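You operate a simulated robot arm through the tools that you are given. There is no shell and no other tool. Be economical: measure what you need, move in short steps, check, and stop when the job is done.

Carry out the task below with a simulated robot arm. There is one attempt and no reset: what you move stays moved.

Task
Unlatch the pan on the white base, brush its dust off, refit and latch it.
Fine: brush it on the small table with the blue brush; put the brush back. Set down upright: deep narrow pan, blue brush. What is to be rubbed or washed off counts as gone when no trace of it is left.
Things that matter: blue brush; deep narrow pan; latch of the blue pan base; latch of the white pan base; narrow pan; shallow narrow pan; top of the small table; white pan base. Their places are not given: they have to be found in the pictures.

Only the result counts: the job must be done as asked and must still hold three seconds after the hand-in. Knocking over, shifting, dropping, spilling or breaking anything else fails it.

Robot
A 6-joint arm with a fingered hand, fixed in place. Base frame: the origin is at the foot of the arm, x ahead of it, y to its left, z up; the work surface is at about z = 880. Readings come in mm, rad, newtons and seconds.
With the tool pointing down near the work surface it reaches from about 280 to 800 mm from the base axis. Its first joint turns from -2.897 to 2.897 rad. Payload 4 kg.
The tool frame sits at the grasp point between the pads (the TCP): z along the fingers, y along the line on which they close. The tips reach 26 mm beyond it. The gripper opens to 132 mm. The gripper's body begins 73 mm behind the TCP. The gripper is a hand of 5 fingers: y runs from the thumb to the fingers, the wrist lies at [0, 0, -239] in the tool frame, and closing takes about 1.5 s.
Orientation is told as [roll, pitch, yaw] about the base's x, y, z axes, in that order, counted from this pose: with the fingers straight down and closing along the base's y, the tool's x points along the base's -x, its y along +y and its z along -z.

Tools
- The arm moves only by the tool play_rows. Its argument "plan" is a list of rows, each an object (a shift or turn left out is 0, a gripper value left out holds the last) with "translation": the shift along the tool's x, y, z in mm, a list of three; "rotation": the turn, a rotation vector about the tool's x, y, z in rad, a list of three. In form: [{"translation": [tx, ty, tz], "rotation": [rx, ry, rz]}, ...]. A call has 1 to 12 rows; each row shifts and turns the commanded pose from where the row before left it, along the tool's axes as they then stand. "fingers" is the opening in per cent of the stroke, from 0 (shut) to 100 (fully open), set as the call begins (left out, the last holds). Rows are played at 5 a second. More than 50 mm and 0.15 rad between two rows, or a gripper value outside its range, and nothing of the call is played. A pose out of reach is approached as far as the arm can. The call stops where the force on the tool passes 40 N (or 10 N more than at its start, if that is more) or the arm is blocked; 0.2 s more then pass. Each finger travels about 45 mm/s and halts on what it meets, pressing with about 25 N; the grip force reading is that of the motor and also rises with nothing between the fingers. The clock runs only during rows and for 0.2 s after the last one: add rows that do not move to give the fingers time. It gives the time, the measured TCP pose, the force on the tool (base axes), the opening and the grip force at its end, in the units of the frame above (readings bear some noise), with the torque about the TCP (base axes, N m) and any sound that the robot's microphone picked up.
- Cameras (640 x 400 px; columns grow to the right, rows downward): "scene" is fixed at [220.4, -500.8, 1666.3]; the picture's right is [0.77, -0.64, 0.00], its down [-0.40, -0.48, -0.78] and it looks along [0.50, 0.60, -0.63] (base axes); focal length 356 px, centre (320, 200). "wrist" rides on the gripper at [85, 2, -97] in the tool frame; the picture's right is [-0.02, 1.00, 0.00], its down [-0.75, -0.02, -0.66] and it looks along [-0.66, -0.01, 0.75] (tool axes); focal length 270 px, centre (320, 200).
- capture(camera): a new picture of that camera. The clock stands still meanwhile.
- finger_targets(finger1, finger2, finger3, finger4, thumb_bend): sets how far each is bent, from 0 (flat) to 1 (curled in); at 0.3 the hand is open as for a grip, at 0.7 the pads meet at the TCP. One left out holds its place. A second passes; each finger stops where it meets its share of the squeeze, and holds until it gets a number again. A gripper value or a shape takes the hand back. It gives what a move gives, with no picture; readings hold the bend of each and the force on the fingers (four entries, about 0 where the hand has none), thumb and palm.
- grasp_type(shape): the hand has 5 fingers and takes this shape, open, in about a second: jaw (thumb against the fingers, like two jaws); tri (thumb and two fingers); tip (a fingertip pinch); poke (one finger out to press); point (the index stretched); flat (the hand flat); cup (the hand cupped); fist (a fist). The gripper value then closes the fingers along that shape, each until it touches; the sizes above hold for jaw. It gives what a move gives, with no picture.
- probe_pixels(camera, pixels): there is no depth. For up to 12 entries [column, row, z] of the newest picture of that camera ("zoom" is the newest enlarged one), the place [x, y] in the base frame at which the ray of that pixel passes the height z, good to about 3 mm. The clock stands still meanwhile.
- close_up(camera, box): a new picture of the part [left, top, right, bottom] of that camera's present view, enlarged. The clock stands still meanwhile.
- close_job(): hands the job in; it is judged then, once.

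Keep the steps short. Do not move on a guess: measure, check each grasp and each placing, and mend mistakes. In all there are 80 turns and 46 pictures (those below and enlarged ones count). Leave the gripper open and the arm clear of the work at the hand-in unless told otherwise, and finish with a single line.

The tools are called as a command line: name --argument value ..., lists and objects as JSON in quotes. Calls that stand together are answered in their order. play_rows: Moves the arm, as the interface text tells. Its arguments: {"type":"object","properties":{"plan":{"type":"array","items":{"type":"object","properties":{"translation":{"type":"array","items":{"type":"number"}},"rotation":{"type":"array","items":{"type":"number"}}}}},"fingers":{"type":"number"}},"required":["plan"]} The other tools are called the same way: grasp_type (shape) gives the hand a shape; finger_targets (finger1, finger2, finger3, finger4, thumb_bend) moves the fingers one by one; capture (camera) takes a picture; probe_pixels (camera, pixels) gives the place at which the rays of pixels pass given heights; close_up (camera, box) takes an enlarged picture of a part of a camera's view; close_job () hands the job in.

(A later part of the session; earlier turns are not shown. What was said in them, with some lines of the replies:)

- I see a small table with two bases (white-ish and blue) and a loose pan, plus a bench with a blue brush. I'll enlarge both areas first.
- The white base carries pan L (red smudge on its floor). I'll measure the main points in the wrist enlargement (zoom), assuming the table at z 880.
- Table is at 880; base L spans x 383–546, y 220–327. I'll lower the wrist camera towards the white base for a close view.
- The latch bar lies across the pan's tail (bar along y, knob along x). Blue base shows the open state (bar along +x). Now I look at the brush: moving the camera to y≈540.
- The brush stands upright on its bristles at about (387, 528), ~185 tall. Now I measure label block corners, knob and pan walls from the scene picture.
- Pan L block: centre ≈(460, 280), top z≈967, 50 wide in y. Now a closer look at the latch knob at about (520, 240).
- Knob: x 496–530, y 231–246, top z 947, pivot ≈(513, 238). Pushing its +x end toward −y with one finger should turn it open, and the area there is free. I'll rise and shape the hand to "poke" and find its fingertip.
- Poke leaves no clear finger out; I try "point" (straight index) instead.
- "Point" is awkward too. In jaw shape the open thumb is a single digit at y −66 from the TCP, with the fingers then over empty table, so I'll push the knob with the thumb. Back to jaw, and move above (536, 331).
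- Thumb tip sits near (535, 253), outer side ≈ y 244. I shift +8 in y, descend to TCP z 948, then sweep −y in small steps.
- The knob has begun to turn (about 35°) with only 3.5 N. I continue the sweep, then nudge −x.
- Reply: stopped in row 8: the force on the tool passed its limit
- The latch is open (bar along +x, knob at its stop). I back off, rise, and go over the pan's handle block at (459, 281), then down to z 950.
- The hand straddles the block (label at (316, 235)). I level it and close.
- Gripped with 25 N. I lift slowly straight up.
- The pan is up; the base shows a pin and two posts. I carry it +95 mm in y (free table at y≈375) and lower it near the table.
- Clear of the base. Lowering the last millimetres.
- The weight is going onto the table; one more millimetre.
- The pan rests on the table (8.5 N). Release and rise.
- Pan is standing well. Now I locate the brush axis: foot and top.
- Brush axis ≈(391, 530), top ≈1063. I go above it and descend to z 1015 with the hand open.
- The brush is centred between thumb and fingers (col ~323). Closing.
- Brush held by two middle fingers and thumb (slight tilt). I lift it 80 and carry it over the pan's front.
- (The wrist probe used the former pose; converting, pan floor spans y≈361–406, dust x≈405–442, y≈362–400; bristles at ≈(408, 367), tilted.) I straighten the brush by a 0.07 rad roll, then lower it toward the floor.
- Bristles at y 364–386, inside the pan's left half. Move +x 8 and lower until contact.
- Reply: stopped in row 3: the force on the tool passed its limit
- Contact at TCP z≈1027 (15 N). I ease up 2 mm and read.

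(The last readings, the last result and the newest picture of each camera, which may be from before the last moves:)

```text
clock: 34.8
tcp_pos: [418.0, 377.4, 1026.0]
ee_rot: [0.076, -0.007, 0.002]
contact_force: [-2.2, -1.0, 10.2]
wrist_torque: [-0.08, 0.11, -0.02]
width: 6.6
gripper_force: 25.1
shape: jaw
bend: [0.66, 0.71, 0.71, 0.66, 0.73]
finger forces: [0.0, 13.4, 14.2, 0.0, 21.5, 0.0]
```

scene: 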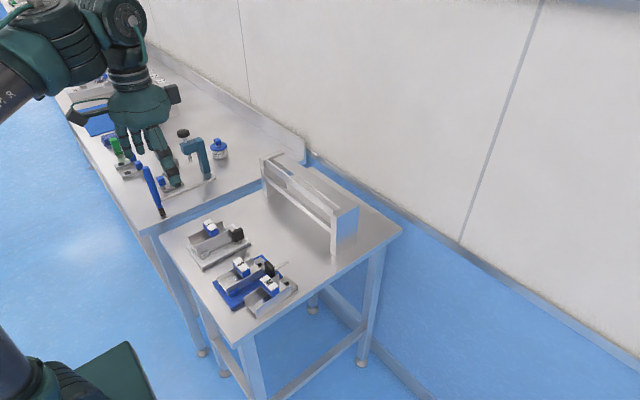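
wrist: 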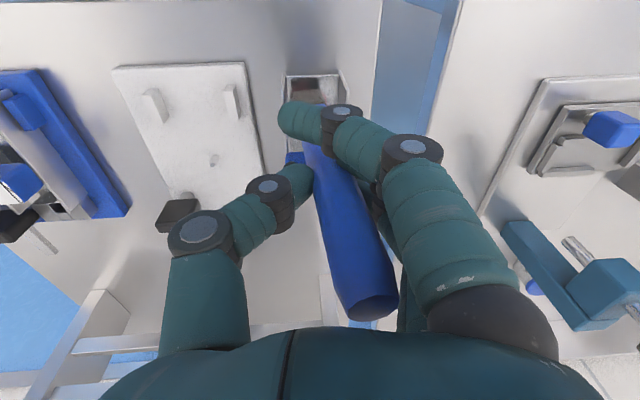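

10 N: brushing strokes along x on this half.

play_rows --plan '[{"translation": [-6, 0, -0.5]}, {"translation": [-6, 0, 0]}, {"translation": [-6, 0, 0]}, {"translation": [-4, 0, 0]}, {"translation": [8, 0, 0]}, {"translation": [8, 0, 0]}, {"translation": [8, 0, 0]}, {"translation": [6, 0, 0]}, {}]'

capture --camera "wrist"

```text
clock: 36.8
tcp_pos: [409.2, 377.2, 1027.7]
ee_rot: [0.076, -0.004, 0.001]
contact_force: [2.5, 0.4, 4.5]
wrist_torque: [0.05, -0.24, -0.01]
width: 5.2
gripper_force: 25.2
shape: jaw
bend: [0.66, 0.7, 0.71, 0.66, 0.72]
finger forces: [0.1, 13.3, 14.6, 0.0, 18.7, 0.0]
```

```text
9 pictures are left
```

wrist: 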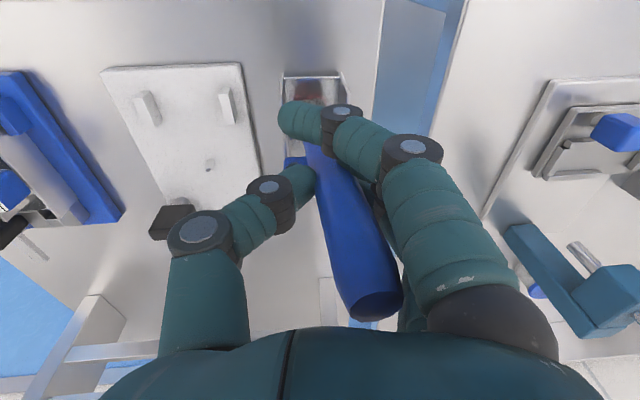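

Contact steady at ~4.5 N and the brush reached x 440 freely. Now lanes further to +y.

play_rows --plan '[{"translation": [0, 6, 0.8]}, {"translation": [-10, 0, 0]}, {"translation": [-10, 0, 0]}, {"translation": [-11, 0, 0]}, {"translation": [0, 6, 0.5]}, {"translation": [10, 0, 0]}, {"translation": [10, 0, 0]}, {"translation": [11, 0, 0]}, {"translation": [0, 6, 0.5]}, {"translation": [-10, 0, 0]}, {"translation": [-10, 0, 0]}, {"translation": [-11, 0, 0]}]'

play_rows --plan '[{"translation": [10, 0, 0]}, {"translation": [10, 0, 0]}, {"translation": [11, 0, 0]}, {"translation": [0, -5, -0.4]}, {"translation": [-10, 0, 0]}, {"translation": [-10, 0, 0]}, {"translation": [-11, 0, 0]}, {"translation": [0, -5, -0.4]}, {"translation": [10, 0, 0]}, {"translation": [10, 0, 0]}, {"translation": [11, 0, 0]}]'

```text
clock: 39.4
tcp_pos: [441.0, 397.1, 1028.7]
ee_rot: [0.076, -0.006, 0.002]
contact_force: [-3.7, -1.5, 10.1]
wrist_torque: [-0.04, 0.38, 0.01]
width: 5.3
gripper_force: 25.8
shape: jaw
bend: [0.66, 0.71, 0.71, 0.66, 0.72]
finger forces: [0.0, 18.7, 13.9, 0.0, 21.6, 0.0]
```

```text
clock: 41.8
tcp_pos: [409.8, 385.8, 1027.5]
ee_rot: [0.075, -0.009, 0.002]
contact_force: [0.3, 0.1, 5.0]
wrist_torque: [0.07, -0.21, -0.03]
width: 4.8
gripper_force: 24.9
shape: jaw
bend: [0.66, 0.7, 0.71, 0.66, 0.72]
finger forces: [0.0, 13.6, 15.7, 0.1, 18.4, 0.0]
```

Contact held 5–10 N. I lift 60 mm and pull back a bit to inspect the pan floor.

play_rows --plan '[{"translation": [0, -1, 20]}]'

```text
clock: 42.2
tcp_pos: [412.4, 387.5, 1016.7]
ee_rot: [0.083, -0.013, 0.0]
contact_force: [-0.2, -2.0, 10.7]
wrist_torque: [-0.19, 0.04, 0.02]
width: 6.5
gripper_force: 24.6
shape: jaw
bend: [0.66, 0.71, 0.71, 0.66, 0.74]
finger forces: [0.1, 15.5, 15.9, 0.0, 22.6, 0.0]
stopped in row 1: the force on the tool passed its limit (the readings are from after the stop); the commanded pose is now the measured one
```

I had the sign wrong (pushed down; the force stop caught it, 10.7 N). Now really lifting.

play_rows --plan '[{"translation": [0, 0, -10]}, {"translation": [0, 2, -30]}, {"translation": [0, 2, -30]}, {"translation": [15, 0, -10]}, {"translation": [15, 0, -10]}]'

capture --camera "wrist"

```text
clock: 43.4
tcp_pos: [380.2, 382.5, 1105.3]
ee_rot: [0.082, -0.013, 0.001]
contact_force: [0.1, 0.0, -1.3]
wrist_torque: [0.0, 0.03, 0.0]
width: 5.1
gripper_force: 24.8
shape: jaw
bend: [0.66, 0.71, 0.7, 0.66, 0.73]
finger forces: [0.0, 13.9, 14.9, 0.0, 17.7, 0.0]
```

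```text
8 pictures are left
```

wrist: 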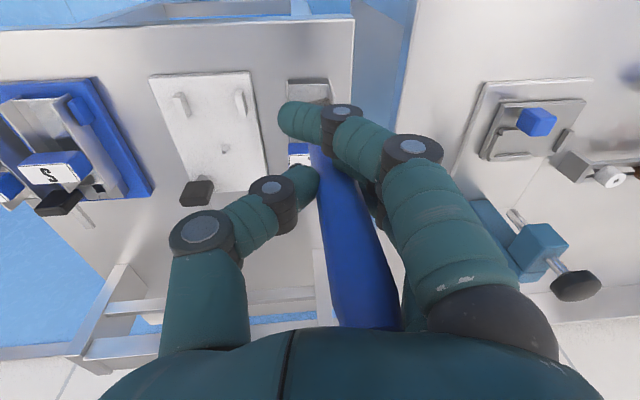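

The floor looks clean as far as visible, but a finger hides part. I move +y 70 (toward the brush's home) and enlarge.

play_rows --plan '[{"translation": [0, 35, 3]}, {"translation": [0, 35, 3]}]'

close_up --camera "wrist" --box '[200, 50, 300, 150]'

```text
clock: 44.0
tcp_pos: [380.3, 454.9, 1106.7]
ee_rot: [0.08, -0.015, -0.001]
contact_force: [-0.5, -0.8, 0.6]
wrist_torque: [0.0, -0.01, -0.01]
width: 5.1
gripper_force: 24.7
shape: jaw
bend: [0.66, 0.71, 0.7, 0.66, 0.73]
finger forces: [0.0, 13.6, 14.8, 0.0, 17.7, 0.0]
```

```text
4.00 times, centred on (250, 100) of wrist
```

zoom: 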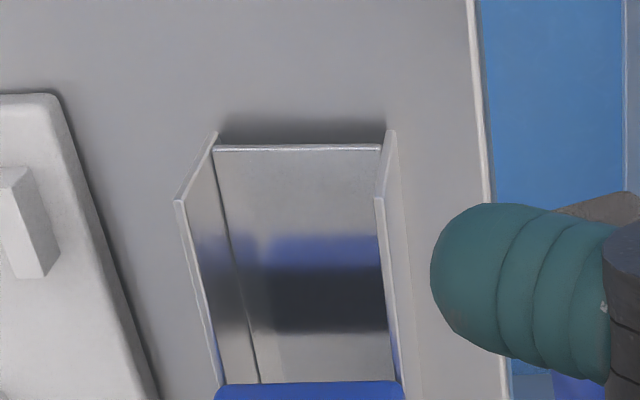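

The floor is clean. I measure the pan's present place, then carry the brush back above its home (396, 530).

probe_pixels --camera "zoom" --pixels '[[215, 148, 883], [380, 148, 883], [178, 200, 924], [382, 198, 924], [218, 387, 930], [402, 383, 930], [228, 384, 930]]'

play_rows --plan '[{"translation": [-8, 40, 3], "rotation": [0, -0.015, 0]}, {"translation": [-8, 35, 3]}, {"translation": [0, -3, 40]}, {"translation": [0, -2, 32]}, {}]'

close_up --camera "scene" --box '[110, 120, 210, 230]'

```text
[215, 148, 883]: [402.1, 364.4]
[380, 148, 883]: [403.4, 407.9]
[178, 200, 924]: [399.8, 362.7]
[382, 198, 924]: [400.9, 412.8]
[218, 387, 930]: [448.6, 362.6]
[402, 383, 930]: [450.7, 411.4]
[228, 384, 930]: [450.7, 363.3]
```

```text
clock: 45.2
tcp_pos: [399.5, 531.1, 1033.8]
ee_rot: [0.081, -0.028, -0.001]
contact_force: [-1.2, -0.3, -1.1]
wrist_torque: [-0.05, -0.01, 0.03]
width: 5.0
gripper_force: 25.1
shape: jaw
bend: [0.66, 0.71, 0.7, 0.66, 0.73]
finger forces: [0.0, 13.4, 14.7, 0.0, 17.5, 0.1]
```

```text
3.64 times, centred on (160, 175) of scene
```

zoom: 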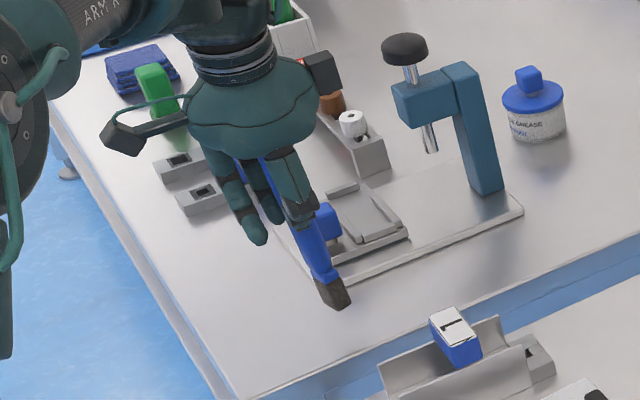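

I turned pitch the wrong way; will fix with +0.028. A wrist picture to measure the brush tilt now.

play_rows --plan '[{"rotation": [0, 0.028, 0]}, {}]'

capture --camera "wrist"

```text
clock: 45.8
tcp_pos: [399.8, 531.0, 1035.3]
ee_rot: [0.081, 0.0, 0.0]
contact_force: [0.8, 0.0, -0.6]
wrist_torque: [-0.01, -0.02, -0.01]
width: 4.9
gripper_force: 24.9
shape: jaw
bend: [0.66, 0.71, 0.7, 0.66, 0.73]
finger forces: [0.1, 13.3, 14.7, 0.1, 17.5, 0.1]
```

```text
5 pictures are left
```

wrist: 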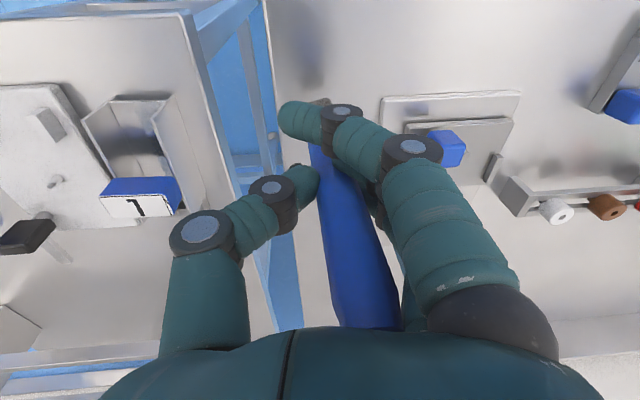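

probe_pixels --camera "scene" --pixels '[[164.9, 203.2, 890], [164.9, 203.2, 900], [164.9, 203.2, 910], [155.5, 184.5, 980], [158.5, 191, 950]]'

probe_pixels --camera "wrist" --pixels '[[315, 100, 890], [315, 100, 900], [326, 150, 980], [326, 150, 1000], [366, 310, 1080], [366, 310, 1090]]'

```text
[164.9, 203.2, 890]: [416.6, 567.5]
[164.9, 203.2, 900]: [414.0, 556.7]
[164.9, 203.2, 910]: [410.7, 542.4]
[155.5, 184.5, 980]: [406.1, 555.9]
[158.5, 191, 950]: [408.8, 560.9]
```

```text
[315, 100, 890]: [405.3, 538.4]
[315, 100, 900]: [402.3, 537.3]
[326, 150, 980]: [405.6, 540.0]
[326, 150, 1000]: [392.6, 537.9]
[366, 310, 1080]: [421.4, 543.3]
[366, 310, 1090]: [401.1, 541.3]
```

The brush's foot is now ≈(406, 537, 913), i.e. 122 below the TCP, with ~0.05 tilt in x and ~0.03 in y. I straighten it, shift to home, and lower near the bench.

play_rows --plan '[{"rotation": [-0.025, 0.05, 0]}, {"translation": [10, -13, -1]}, {}, {"translation": [-0.7, -1.5, 14]}, {"translation": [-0.6, -1.2, 12]}, {}]'

```text
clock: 47.2
tcp_pos: [388.1, 516.8, 1007.9]
ee_rot: [0.105, 0.049, 0.004]
contact_force: [-0.7, -1.0, 1.0]
wrist_torque: [0.0, 0.0, -0.03]
width: 4.8
gripper_force: 25.1
shape: jaw
bend: [0.66, 0.71, 0.7, 0.66, 0.73]
finger forces: [0.0, 13.3, 14.6, 0.0, 17.6, 0.0]
```

play_rows --plan '[{"translation": [0, 0, 2]}, {"translation": [0, 0, 1]}, {"translation": [0, 0, 1]}, {}]'

```text
clock: 48.2
tcp_pos: [388.9, 517.3, 1004.6]
ee_rot: [0.107, 0.05, 0.006]
contact_force: [0.4, -0.8, -0.5]
wrist_torque: [0.0, 0.02, 0.0]
width: 5.2
gripper_force: 25.0
shape: jaw
bend: [0.66, 0.71, 0.7, 0.66, 0.73]
finger forces: [0.0, 13.4, 14.6, 0.0, 17.5, 0.0]
```

play_rows --plan '[{"translation": [0, 0, 1]}, {"translation": [0, 0, 1]}, {}]'

```text
clock: 49.0
tcp_pos: [388.3, 517.3, 1003.2]
ee_rot: [0.106, 0.049, 0.007]
contact_force: [-1.0, -0.6, 5.4]
wrist_torque: [0.0, 0.0, -0.02]
width: 4.8
gripper_force: 25.2
shape: jaw
bend: [0.66, 0.71, 0.7, 0.66, 0.73]
finger forces: [0.0, 13.9, 14.9, 0.0, 18.2, 0.1]
```

Contact (5 N). A scene enlargement to check uprightness before letting go.

close_up --camera "scene" --box '[110, 120, 220, 240]'

```text
3.33 times, centred on (165, 180) of scene
```

zoom: 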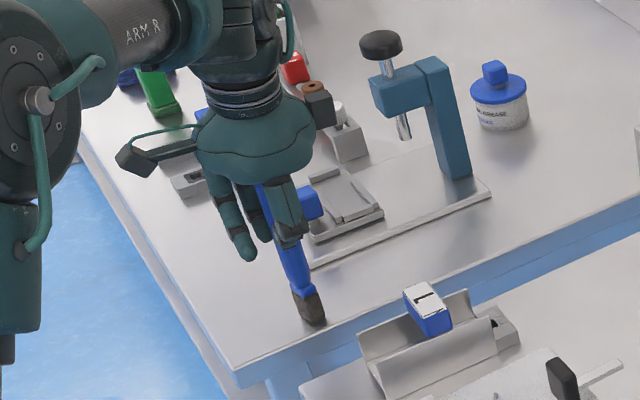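

The foot is at home, with ~0.05 tilt left (foot toward image right). I lift 2 mm, add a small correction and set down again.

play_rows --plan '[{"translation": [0, 0, -3]}, {"rotation": [-0.02, 0.035, 0]}, {}, {"translation": [0, 0, 2]}, {"translation": [0, 0, 1]}, {}]'

```text
clock: 50.4
tcp_pos: [388.1, 518.9, 1001.9]
ee_rot: [0.128, 0.083, 0.01]
contact_force: [-1.1, 0.7, 10.7]
wrist_torque: [0.01, -0.02, -0.03]
width: 5.1
gripper_force: 25.2
shape: jaw
bend: [0.66, 0.71, 0.7, 0.66, 0.73]
finger forces: [0.1, 14.6, 15.6, 0.1, 19.4, 0.0]
```

To avoid tipping it, I relax finger by finger: outer ones open, middle ones and thumb eased slightly.

finger_targets --finger1 0.45 --finger2 0.7 --finger3 0.69 --finger4 0.45 --thumb_bend 0.72

```text
clock: 51.4
tcp_pos: [388.8, 517.8, 1003.3]
ee_rot: [0.127, 0.084, 0.009]
contact_force: [-0.8, 1.8, 18.7]
wrist_torque: [0.28, -0.01, 0.02]
width: 55.0
gripper_force: 13.6
shape: fingers
bend: [0.45, 0.69, 0.66, 0.45, 0.72]
finger forces: [0.1, 9.4, 9.4, 0.0, 8.1, 0.0]
```

finger_targets --finger2 0.68 --finger3 0.66 --thumb_bend 0.7

```text
clock: 52.4
tcp_pos: [389.1, 517.5, 1002.5]
ee_rot: [0.124, 0.086, 0.009]
contact_force: [-0.1, 0.5, 0.1]
wrist_torque: [0.0, -0.01, -0.02]
width: 56.7
gripper_force: 4.8
shape: fingers
bend: [0.45, 0.67, 0.63, 0.45, 0.69]
finger forces: [0.1, 2.4, 4.1, 0.0, 3.6, 0.1]
```

finger_targets --finger2 0.65 --finger3 0.62 --thumb_bend 0.67

```text
clock: 53.4
tcp_pos: [389.6, 517.7, 1002.9]
ee_rot: [0.126, 0.084, 0.011]
contact_force: [-0.2, 0.6, -0.3]
wrist_torque: [0.0, 0.03, 0.03]
width: 57.9
gripper_force: 0.5
shape: fingers
bend: [0.45, 0.65, 0.61, 0.45, 0.67]
finger forces: [0.0, 0.5, 0.7, 0.0, 0.4, 0.1]
```

Grip force is practically zero. Fully open.

finger_targets --finger1 0.3 --finger2 0.3 --finger3 0.3 --finger4 0.3 --thumb_bend 0.3

close_up --camera "scene" --box '[110, 120, 220, 240]'

```text
clock: 54.4
tcp_pos: [388.0, 517.3, 1002.6]
ee_rot: [0.126, 0.083, 0.008]
contact_force: [0.0, -0.5, -0.1]
wrist_torque: [0.02, 0.0, 0.02]
width: 138.2
gripper_force: 0.0
shape: fingers
bend: [0.3, 0.3, 0.3, 0.3, 0.3]
finger forces: [0.0, 0.0, 0.0, 0.0, 0.1, 0.1]
```

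```text
3.33 times, centred on (165, 180) of scene
```

zoom: 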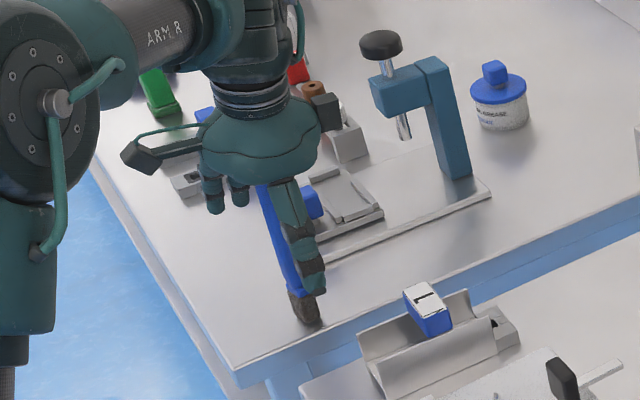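

The brush stands upright at home, free of the hand. I withdraw straight up, then level the hand.

play_rows --plan '[{"translation": [2.5, 3.8, -29.7]}, {"translation": [2.5, 3.8, -29.7]}, {"translation": [2.5, 3.8, -29.7]}, {"translation": [2.5, 3.8, -29.7]}, {"rotation": [0.126, -0.0, 0]}, {"rotation": [0, -0.084, 0]}, {}]'

grasp_type --shape "jaw"

```text
clock: 56.0
tcp_pos: [408.4, 469.0, 1109.5]
ee_rot: [-0.004, 0.009, 0.009]
contact_force: [0.0, -1.3, -0.4]
wrist_torque: [0.02, -0.01, 0.01]
width: 138.5
gripper_force: 0.0
shape: fingers
bend: [0.3, 0.3, 0.3, 0.3, 0.3]
finger forces: [0.0, 0.1, 0.0, 0.0, 0.0, 0.0]
out of reach, approached as far as the arm can: row 4, 5, 6
```

```text
clock: 56.9
tcp_pos: [407.2, 470.3, 1110.2]
ee_rot: [-0.003, 0.01, 0.009]
contact_force: [-0.2, 0.3, -0.4]
wrist_torque: [0.02, 0.04, 0.0]
width: 131.8
gripper_force: 0.0
shape: jaw
bend: [0.3, 0.3, 0.3, 0.3, 0.3]
finger forces: [0.0, 0.0, 0.0, 0.0, 0.1, 0.0]
```

The arm neared its reach limit there and drifted; no contact was felt. I move back over the pan and take a picture showing both brush and pan.

play_rows --plan '[{"translation": [0, -45, 3]}, {"translation": [0, -45, 3]}, {"translation": [0, -41, 4]}, {}]'

```text
clock: 57.9
tcp_pos: [438.8, 369.7, 1153.2]
ee_rot: [-0.003, 0.004, 0.008]
contact_force: [-0.7, 0.0, 0.4]
wrist_torque: [-0.03, -0.01, 0.04]
width: 131.5
gripper_force: 0.0
shape: jaw
bend: [0.3, 0.3, 0.3, 0.3, 0.3]
finger forces: [0.0, 0.1, 0.1, 0.0, 0.1, 0.0]
out of reach, approached as far as the arm can: row 1, 2, 3
```

play_rows --plan '[{"translation": [27, 6, 21], "rotation": [-0.003, -0.004, 0.008]}, {"translation": [26, 8, 22]}, {}]'

capture --camera "wrist"

```text
clock: 58.7
tcp_pos: [411.0, 407.0, 1152.6]
ee_rot: [0.001, -0.002, 0.001]
contact_force: [0.2, 0.3, -1.0]
wrist_torque: [0.0, -0.03, -0.03]
width: 131.8
gripper_force: 0.1
shape: jaw
bend: [0.3, 0.3, 0.3, 0.3, 0.3]
finger forces: [0.0, 0.0, 0.0, 0.0, 0.1, 0.0]
out of reach, approached as far as the arm can: row 1, 2
```

```text
2 pictures are left
```

wrist: 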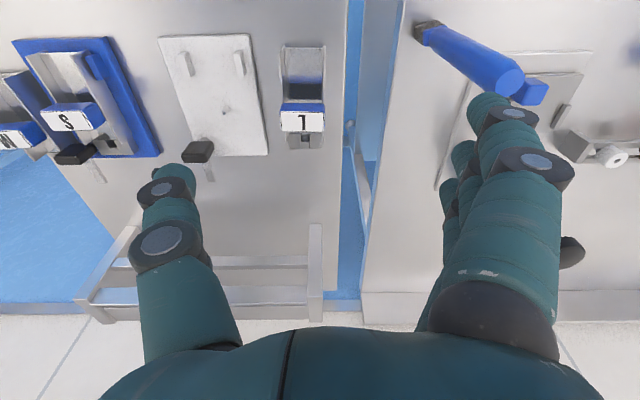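

Brush stands upright, pan fine. I measure the pan and base marks in this picture.

probe_pixels --camera "wrist" --pixels '[[281, 112, 952], [324, 111, 952], [283, 132, 952], [322, 131, 952], [282, 47, 894], [325, 47, 894], [158, 38, 894], [250, 34, 894], [267, 155, 894], [226, 112, 900], [188, 68, 905], [239, 68, 905]]'

```text
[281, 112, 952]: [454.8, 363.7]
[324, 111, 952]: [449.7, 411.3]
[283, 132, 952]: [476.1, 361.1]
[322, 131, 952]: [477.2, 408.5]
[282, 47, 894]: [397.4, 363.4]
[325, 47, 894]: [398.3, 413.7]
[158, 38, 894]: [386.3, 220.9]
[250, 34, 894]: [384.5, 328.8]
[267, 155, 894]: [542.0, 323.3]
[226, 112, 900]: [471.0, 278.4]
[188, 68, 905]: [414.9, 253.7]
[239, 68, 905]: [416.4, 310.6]
```

play_rows --plan '[{"translation": [-20, 0, 0]}, {"translation": [0, 0, 0]}]'

```text
clock: 59.3
tcp_pos: [429.8, 406.9, 1150.5]
ee_rot: [0.004, -0.004, 0.001]
contact_force: [-0.7, -0.2, -0.8]
wrist_torque: [0.01, 0.02, 0.01]
width: 131.8
gripper_force: 0.0
shape: jaw
bend: [0.3, 0.3, 0.3, 0.3, 0.3]
finger forces: [0.0, 0.0, 0.1, 0.0, 0.0, 0.1]
```

Normal behaviour again. I go over the pan block at (462, 386.5) and down to z 1000.

play_rows --plan '[{"translation": [-16, -10, 0]}, {"translation": [-16, -10, 0]}, {"translation": [0, 0, 50]}, {"translation": [0, 0, 50]}, {"translation": [0, 0, 50]}, {}]'

```text
clock: 60.7
tcp_pos: [511.8, 429.7, 1061.1]
ee_rot: [0.0, 0.0, 0.0]
contact_force: [0.6, 0.4, 0.2]
wrist_torque: [-0.01, 0.0, -0.02]
width: 131.8
gripper_force: 0.1
shape: jaw
bend: [0.3, 0.3, 0.3, 0.3, 0.3]
finger forces: [0.0, 0.0, 0.0, 0.0, 0.1, 0.1]
out of reach, approached as far as the arm can: row 3, 4, 5
```

Oddly limited here: the arm may be in an awkward configuration. I go back toward the start region (high, near (351,139,1310)) to unwind.

play_rows --plan '[{"translation": [5, -20, -40]}, {"translation": [10, -25, -40]}, {"translation": [15, -25, -40]}, {"translation": [15, -30, -35]}, {"translation": [15, -35, -30]}, {"translation": [20, -35, -25]}, {"translation": [20, -35, -20]}, {"translation": [20, -35, -10]}, {"translation": [20, -35, -9]}, {"translation": [21, -16, 0]}, {}]'

```text
clock: 63.1
tcp_pos: [350.1, 137.6, 1306.3]
ee_rot: [0.003, -0.003, 0.002]
contact_force: [0.1, 0.1, -0.5]
wrist_torque: [0.02, -0.01, 0.0]
width: 131.9
gripper_force: 0.1
shape: jaw
bend: [0.3, 0.3, 0.3, 0.3, 0.3]
finger forces: [0.0, 0.0, 0.1, 0.0, 0.0, 0.0]
```

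Reached exactly. Now I retake the earlier working route: to (440, 245, 1080).

play_rows --plan '[{"translation": [-15, 18, 37.7]}, {"translation": [-15, 18, 37.7]}, {"translation": [-15, 18, 37.7]}, {"translation": [-15, 18, 37.7]}, {"translation": [-15, 18, 37.7]}, {"translation": [-15, 18, 37.7]}, {}]'

```text
clock: 64.7
tcp_pos: [441.1, 246.6, 1080.7]
ee_rot: [0.004, -0.005, 0.0]
contact_force: [0.0, -1.1, -0.5]
wrist_torque: [0.0, 0.02, 0.0]
width: 131.8
gripper_force: 0.1
shape: jaw
bend: [0.3, 0.3, 0.3, 0.3, 0.3]
finger forces: [0.0, 0.1, 0.1, 0.0, 0.0, 0.0]
```

Good. Next to (462, 386.5, 1020) in steps.

play_rows --plan '[{"translation": [-7, 46, 0], "rotation": [0.004, 0.005, 0]}, {"translation": [-7, 47, 0]}, {"translation": [-7, 47, 0]}, {"translation": [0, 0, 30]}, {"translation": [0, 0, 30]}, {}]'

```text
clock: 66.1
tcp_pos: [462.1, 386.2, 1020.2]
ee_rot: [-0.001, 0.0, 0.002]
contact_force: [1.2, 0.7, -0.3]
wrist_torque: [0.0, 0.0, -0.03]
width: 131.9
gripper_force: 0.2
shape: jaw
bend: [0.3, 0.3, 0.3, 0.3, 0.3]
finger forces: [0.0, 0.0, 0.0, 0.1, 0.0, 0.1]
```

Exactly there. Descend to z 936, then close and lift 80.

play_rows --plan '[{"translation": [0, 0, 30]}, {"translation": [0, 0, 30]}, {"translation": [0, 0, 24]}, {}]'

play_rows --fingers 0 --plan '[{}, {}, {}, {}, {}, {}, {}, {}, {}, {}]'

```text
clock: 67.1
tcp_pos: [461.6, 386.8, 938.6]
ee_rot: [0.0, 0.002, 0.001]
contact_force: [0.4, 0.8, -0.8]
wrist_torque: [-0.01, 0.0, -0.01]
width: 131.7
gripper_force: 0.1
shape: jaw
bend: [0.3, 0.3, 0.3, 0.3, 0.3]
finger forces: [0.0, 0.0, 0.0, 0.0, 0.0, 0.0]
```

```text
clock: 69.3
tcp_pos: [462.0, 386.6, 938.1]
ee_rot: [-0.001, 0.001, 0.0]
contact_force: [-0.4, 0.7, 0.7]
wrist_torque: [0.07, 0.03, -0.02]
width: 46.3
gripper_force: 24.5
shape: jaw
bend: [0.74, 0.73, 0.73, 0.73, 0.7]
finger forces: [5.6, 5.8, 5.7, 5.8, 22.3, 0.0]
```

Same finger bends as in the first grip, so same in-hand fit. Lift 80 and take a picture to compare the label's place with the first-grip picture (cols 245–370, rows 172/208/248).

play_rows --plan '[{"translation": [0, 0, -10]}, {"translation": [0, 0, -30]}, {"translation": [0, 0, -40]}, {"translation": [1, -34, 0]}, {"translation": [1, -34, 0]}, {"translation": [1, -35, 0]}, {}]'

capture --camera "wrist"

```text
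clock: 70.9
tcp_pos: [458.2, 283.2, 1018.6]
ee_rot: [-0.003, 0.003, 0.002]
contact_force: [0.2, -0.2, -2.7]
wrist_torque: [0.01, 0.0, 0.03]
width: 46.6
gripper_force: 24.9
shape: jaw
bend: [0.73, 0.73, 0.73, 0.73, 0.7]
finger forces: [5.5, 5.7, 5.7, 5.9, 23.0, 0.0]
```

```text
1 pictures are left
```

wrist: 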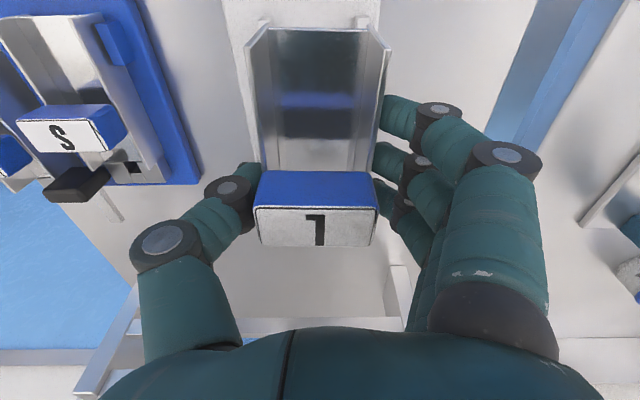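

Compared with the pre-grip view (label centre col 316.5 at TCP y 282), the pan is now aligned within about 1 mm in both axes. I shift −1.5 in y and lower to ~10 mm above the seat.

play_rows --plan '[{"translation": [0, -1.5, 0], "rotation": [-0.003, -0.003, 0]}, {"translation": [0, 0, 30]}, {"translation": [0, 0, 20]}, {"translation": [0, 0, 5]}, {}]'

```text
clock: 72.1
tcp_pos: [458.9, 281.7, 963.0]
ee_rot: [0.001, -0.001, 0.002]
contact_force: [0.7, -0.4, -3.4]
wrist_torque: [-0.01, 0.0, 0.06]
width: 46.5
gripper_force: 24.6
shape: jaw
bend: [0.74, 0.74, 0.73, 0.73, 0.7]
finger forces: [5.6, 6.1, 6.1, 6.0, 24.0, 0.0]
```

play_rows --plan '[{"translation": [0, 0, 3]}, {"translation": [0, 0, 2]}, {"translation": [0, 0, 2]}, {}]'

```text
clock: 73.1
tcp_pos: [459.2, 283.1, 955.9]
ee_rot: [0.002, 0.0, 0.001]
contact_force: [-0.5, -0.2, -3.2]
wrist_torque: [0.01, 0.02, 0.02]
width: 46.2
gripper_force: 25.5
shape: jaw
bend: [0.74, 0.74, 0.73, 0.73, 0.7]
finger forces: [5.6, 6.1, 6.1, 6.0, 24.0, 0.0]
```

Still free, so the pin and posts are not being hit. Continue in 1 mm steps.

play_rows --plan '[{"translation": [0, 0, 1]}, {"translation": [0, 0, 1]}, {"translation": [0, 0, 1]}, {}]'

```text
clock: 74.1
tcp_pos: [459.7, 281.3, 954.3]
ee_rot: [0.001, -0.002, 0.001]
contact_force: [0.5, -2.0, -2.3]
wrist_torque: [-0.05, 0.04, 0.12]
width: 46.5
gripper_force: 25.0
shape: jaw
bend: [0.74, 0.74, 0.73, 0.73, 0.7]
finger forces: [5.5, 5.8, 5.9, 6.0, 24.8, 0.0]
```

play_rows --plan '[{"translation": [0, 0, 1]}, {"translation": [0, 0, 1]}, {}]'

```text
clock: 74.9
tcp_pos: [459.9, 281.6, 952.0]
ee_rot: [0.0, -0.002, 0.001]
contact_force: [-0.6, -4.3, 7.9]
wrist_torque: [-0.11, -0.01, 0.14]
width: 46.3
gripper_force: 25.0
shape: jaw
bend: [0.74, 0.74, 0.74, 0.73, 0.7]
finger forces: [5.4, 5.6, 6.0, 6.3, 26.7, 0.0]
```

Seated at z 952, the expected height (8 N). I ease −1 in y and relax the fingers gently.

play_rows --plan '[{"translation": [0, -1, 0]}, {}]'

finger_targets --finger1 0.71 --finger2 0.71 --finger3 0.71 --finger4 0.71 --thumb_bend 0.68

finger_targets --finger1 0.66 --finger2 0.66 --finger3 0.66 --finger4 0.66 --thumb_bend 0.63

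finger_targets --finger1 0.3 --finger2 0.3 --finger3 0.3 --finger4 0.3 --thumb_bend 0.3

```text
clock: 75.5
tcp_pos: [459.7, 282.3, 951.9]
ee_rot: [0.003, -0.002, 0.003]
contact_force: [-1.9, 3.5, 11.1]
wrist_torque: [0.07, -0.02, 0.09]
width: 46.3
gripper_force: 25.4
shape: jaw
bend: [0.74, 0.74, 0.74, 0.73, 0.7]
finger forces: [6.7, 7.0, 7.3, 7.4, 25.1, 0.0]
```

```text
clock: 76.4
tcp_pos: [460.1, 285.0, 953.8]
ee_rot: [0.009, -0.006, 0.005]
contact_force: [-4.4, 7.9, 14.9]
wrist_torque: [0.06, 0.16, 0.04]
width: 59.2
gripper_force: 25.1
shape: fingers
bend: [0.66, 0.66, 0.66, 0.66, 0.62]
finger forces: [7.3, 7.3, 7.3, 7.3, 21.0, 0.0]
stopped: the force on the tool passed its limit (the readings are from after the stop); the commanded pose is now the measured one
```

```text
clock: 77.4
tcp_pos: [459.0, 283.1, 954.2]
ee_rot: [0.006, -0.008, 0.003]
contact_force: [-5.6, 18.2, 34.2]
wrist_torque: [0.61, 0.15, 0.16]
width: 58.8
gripper_force: 23.2
shape: fingers
bend: [0.61, 0.61, 0.61, 0.61, 0.59]
finger forces: [8.1, 8.1, 8.1, 8.0, 13.7, 0.0]
```

```text
clock: 78.4
tcp_pos: [459.6, 282.5, 952.0]
ee_rot: [0.005, -0.006, 0.003]
contact_force: [0.0, 0.4, 1.4]
wrist_torque: [-0.01, 0.02, 0.0]
width: 138.5
gripper_force: 0.0
shape: fingers
bend: [0.3, 0.3, 0.3, 0.3, 0.3]
finger forces: [0.0, 0.1, 0.0, 0.1, 0.0, 0.0]
```

Released and standing in its seat. Now the latch: rise, go to (486, 296) so the thumb sits left-front of the knob at about (486, 217), and descend to z 948.

play_rows --plan '[{"translation": [0, 0, -30]}, {"translation": [0, 0, -30], "rotation": [0.005, 0.006, 0]}, {}]'

grasp_type --shape "jaw"

play_rows --fingers 100 --plan '[{"translation": [-13, 7, 0]}, {"translation": [-13, 7, 0]}, {}, {"translation": [0, 0, 32]}, {"translation": [0, 0, 32]}, {}]'

```text
clock: 79.2
tcp_pos: [459.7, 283.4, 1012.8]
ee_rot: [0.0, 0.0, 0.004]
contact_force: [0.0, 0.6, 0.5]
wrist_torque: [0.0, 0.02, 0.0]
width: 138.3
gripper_force: 0.1
shape: fingers
bend: [0.3, 0.3, 0.3, 0.3, 0.3]
finger forces: [0.0, 0.0, 0.0, 0.0, 0.0, 0.0]
```

```text
clock: 80.1
tcp_pos: [459.3, 282.2, 1012.4]
ee_rot: [0.0, 0.003, 0.005]
contact_force: [0.3, 1.0, 0.2]
wrist_torque: [-0.04, -0.01, -0.01]
width: 132.0
gripper_force: 0.0
shape: jaw
bend: [0.3, 0.3, 0.3, 0.3, 0.3]
finger forces: [0.0, 0.0, 0.0, 0.0, 0.1, 0.0]
```

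```text
clock: 81.5
tcp_pos: [484.7, 294.9, 947.7]
ee_rot: [0.0, 0.003, 0.006]
contact_force: [0.4, 0.5, 0.7]
wrist_torque: [0.0, 0.01, -0.01]
width: 132.0
gripper_force: 0.0
shape: jaw
bend: [0.3, 0.3, 0.3, 0.3, 0.3]
finger forces: [0.1, 0.1, 0.0, 0.0, 0.0, 0.0]
```

Now push +x in small steps.

play_rows --plan '[{"translation": [-5, 0, 0]}, {"translation": [-4, 0, 0]}, {"translation": [-4, 0, 0]}, {"translation": [-4, 0, 0]}, {"translation": [-4, 0, 0]}]'

```text
clock: 82.7
tcp_pos: [505.6, 295.6, 947.7]
ee_rot: [-0.001, 0.001, 0.002]
contact_force: [-3.0, -1.5, -1.2]
wrist_torque: [0.03, 0.02, -0.28]
width: 132.0
gripper_force: 0.0
shape: jaw
bend: [0.3, 0.3, 0.3, 0.3, 0.3]
finger forces: [0.1, 0.0, 0.0, 0.0, 3.9, 0.0]
```

The knob is turning with ~3.5 N. Continue +x, then nudge +y to the stop.

play_rows --plan '[{"translation": [-4, 0, 0]}, {"translation": [-4, 0, 0]}, {"translation": [-4, 0, 0]}, {"translation": [-3, 2, 0]}, {"translation": [0, 3, 0]}, {"translation": [0, 2, 0]}, {"translation": [0, 2, 0]}]'

```text
clock: 84.3
tcp_pos: [520.9, 306.0, 947.5]
ee_rot: [0.001, 0.001, 0.002]
contact_force: [-1.7, -13.8, -2.7]
wrist_torque: [0.13, -0.04, -0.02]
width: 131.8
gripper_force: 0.1
shape: jaw
bend: [0.3, 0.3, 0.3, 0.3, 0.25]
finger forces: [0.1, 0.1, 0.0, 0.1, 11.0, 0.0]
```

Resistance 14 N: the latch is at its stop. I back off −y, rise clear and use the last picture on the base.

play_rows --plan '[{"translation": [0, -10, 0]}, {"translation": [0, 0, -40]}, {"translation": [0, 0, -40]}, {"translation": [40, 0, -40]}, {"translation": [40, 0, -40]}, {"translation": [40, -30, -40]}, {"translation": [40, -30, -40]}, {}]'

close_up --camera "scene" --box '[130, 150, 270, 270]'

```text
refused: row 4 steps farther than a row can; nothing moved
```

```text
3.33 times, centred on (200, 210) of scene
```

zoom: 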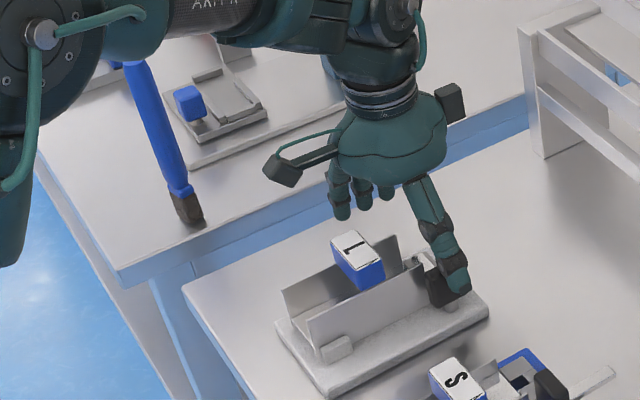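

The rows were too long, so nothing moved; but the picture shows the pan seated as before, the bar no longer sticking out along +x, and the brush upright. I press 2 mm more to confirm the stop, then back away in shorter steps.

play_rows --plan '[{"translation": [0, 1, 0]}, {"translation": [0, 1, 0]}, {}]'

```text
clock: 85.1
tcp_pos: [520.8, 307.1, 948.5]
ee_rot: [-0.001, 0.001, 0.003]
contact_force: [-0.6, -15.1, -2.2]
wrist_torque: [0.11, 0.03, -0.07]
width: 132.0
gripper_force: 0.0
shape: jaw
bend: [0.3, 0.3, 0.3, 0.3, 0.24]
finger forces: [0.1, 0.1, 0.1, 0.0, 12.5, 0.1]
```

Firm stop (the thumb yields, the knob doesn't). Backing off and clearing.

play_rows --plan '[{"translation": [0, -12, 0]}, {"translation": [0, 0, -40]}, {"translation": [0, 0, -40]}, {"translation": [25, -10, -40]}, {"translation": [25, -20, -35]}, {"translation": [25, -20, -35]}, {"translation": [25, -20, -35]}, {"translation": [25, -20, -35]}, {}]'

```text
clock: 87.1
tcp_pos: [397.4, 204.7, 1208.1]
ee_rot: [-0.001, 0.001, 0.003]
contact_force: [0.6, 0.1, 0.2]
wrist_torque: [-0.03, 0.01, 0.01]
width: 132.0
gripper_force: 0.0
shape: jaw
bend: [0.3, 0.3, 0.3, 0.3, 0.3]
finger forces: [0.0, 0.0, 0.0, 0.0, 0.0, 0.0]
```

The hand is open and clear of the work, so I hand in.

close_job

```text
The job is handed in.
```

I unlatched the deep narrow pan, brushed it clean on the small table, refitted it on the white base and latched it; the blue brush stands back in its place. I ran out of pictures before I could see the closed latch without the thumb in front, so I judged it shut because the knob stopped firmly and the bar no longer stuck out.
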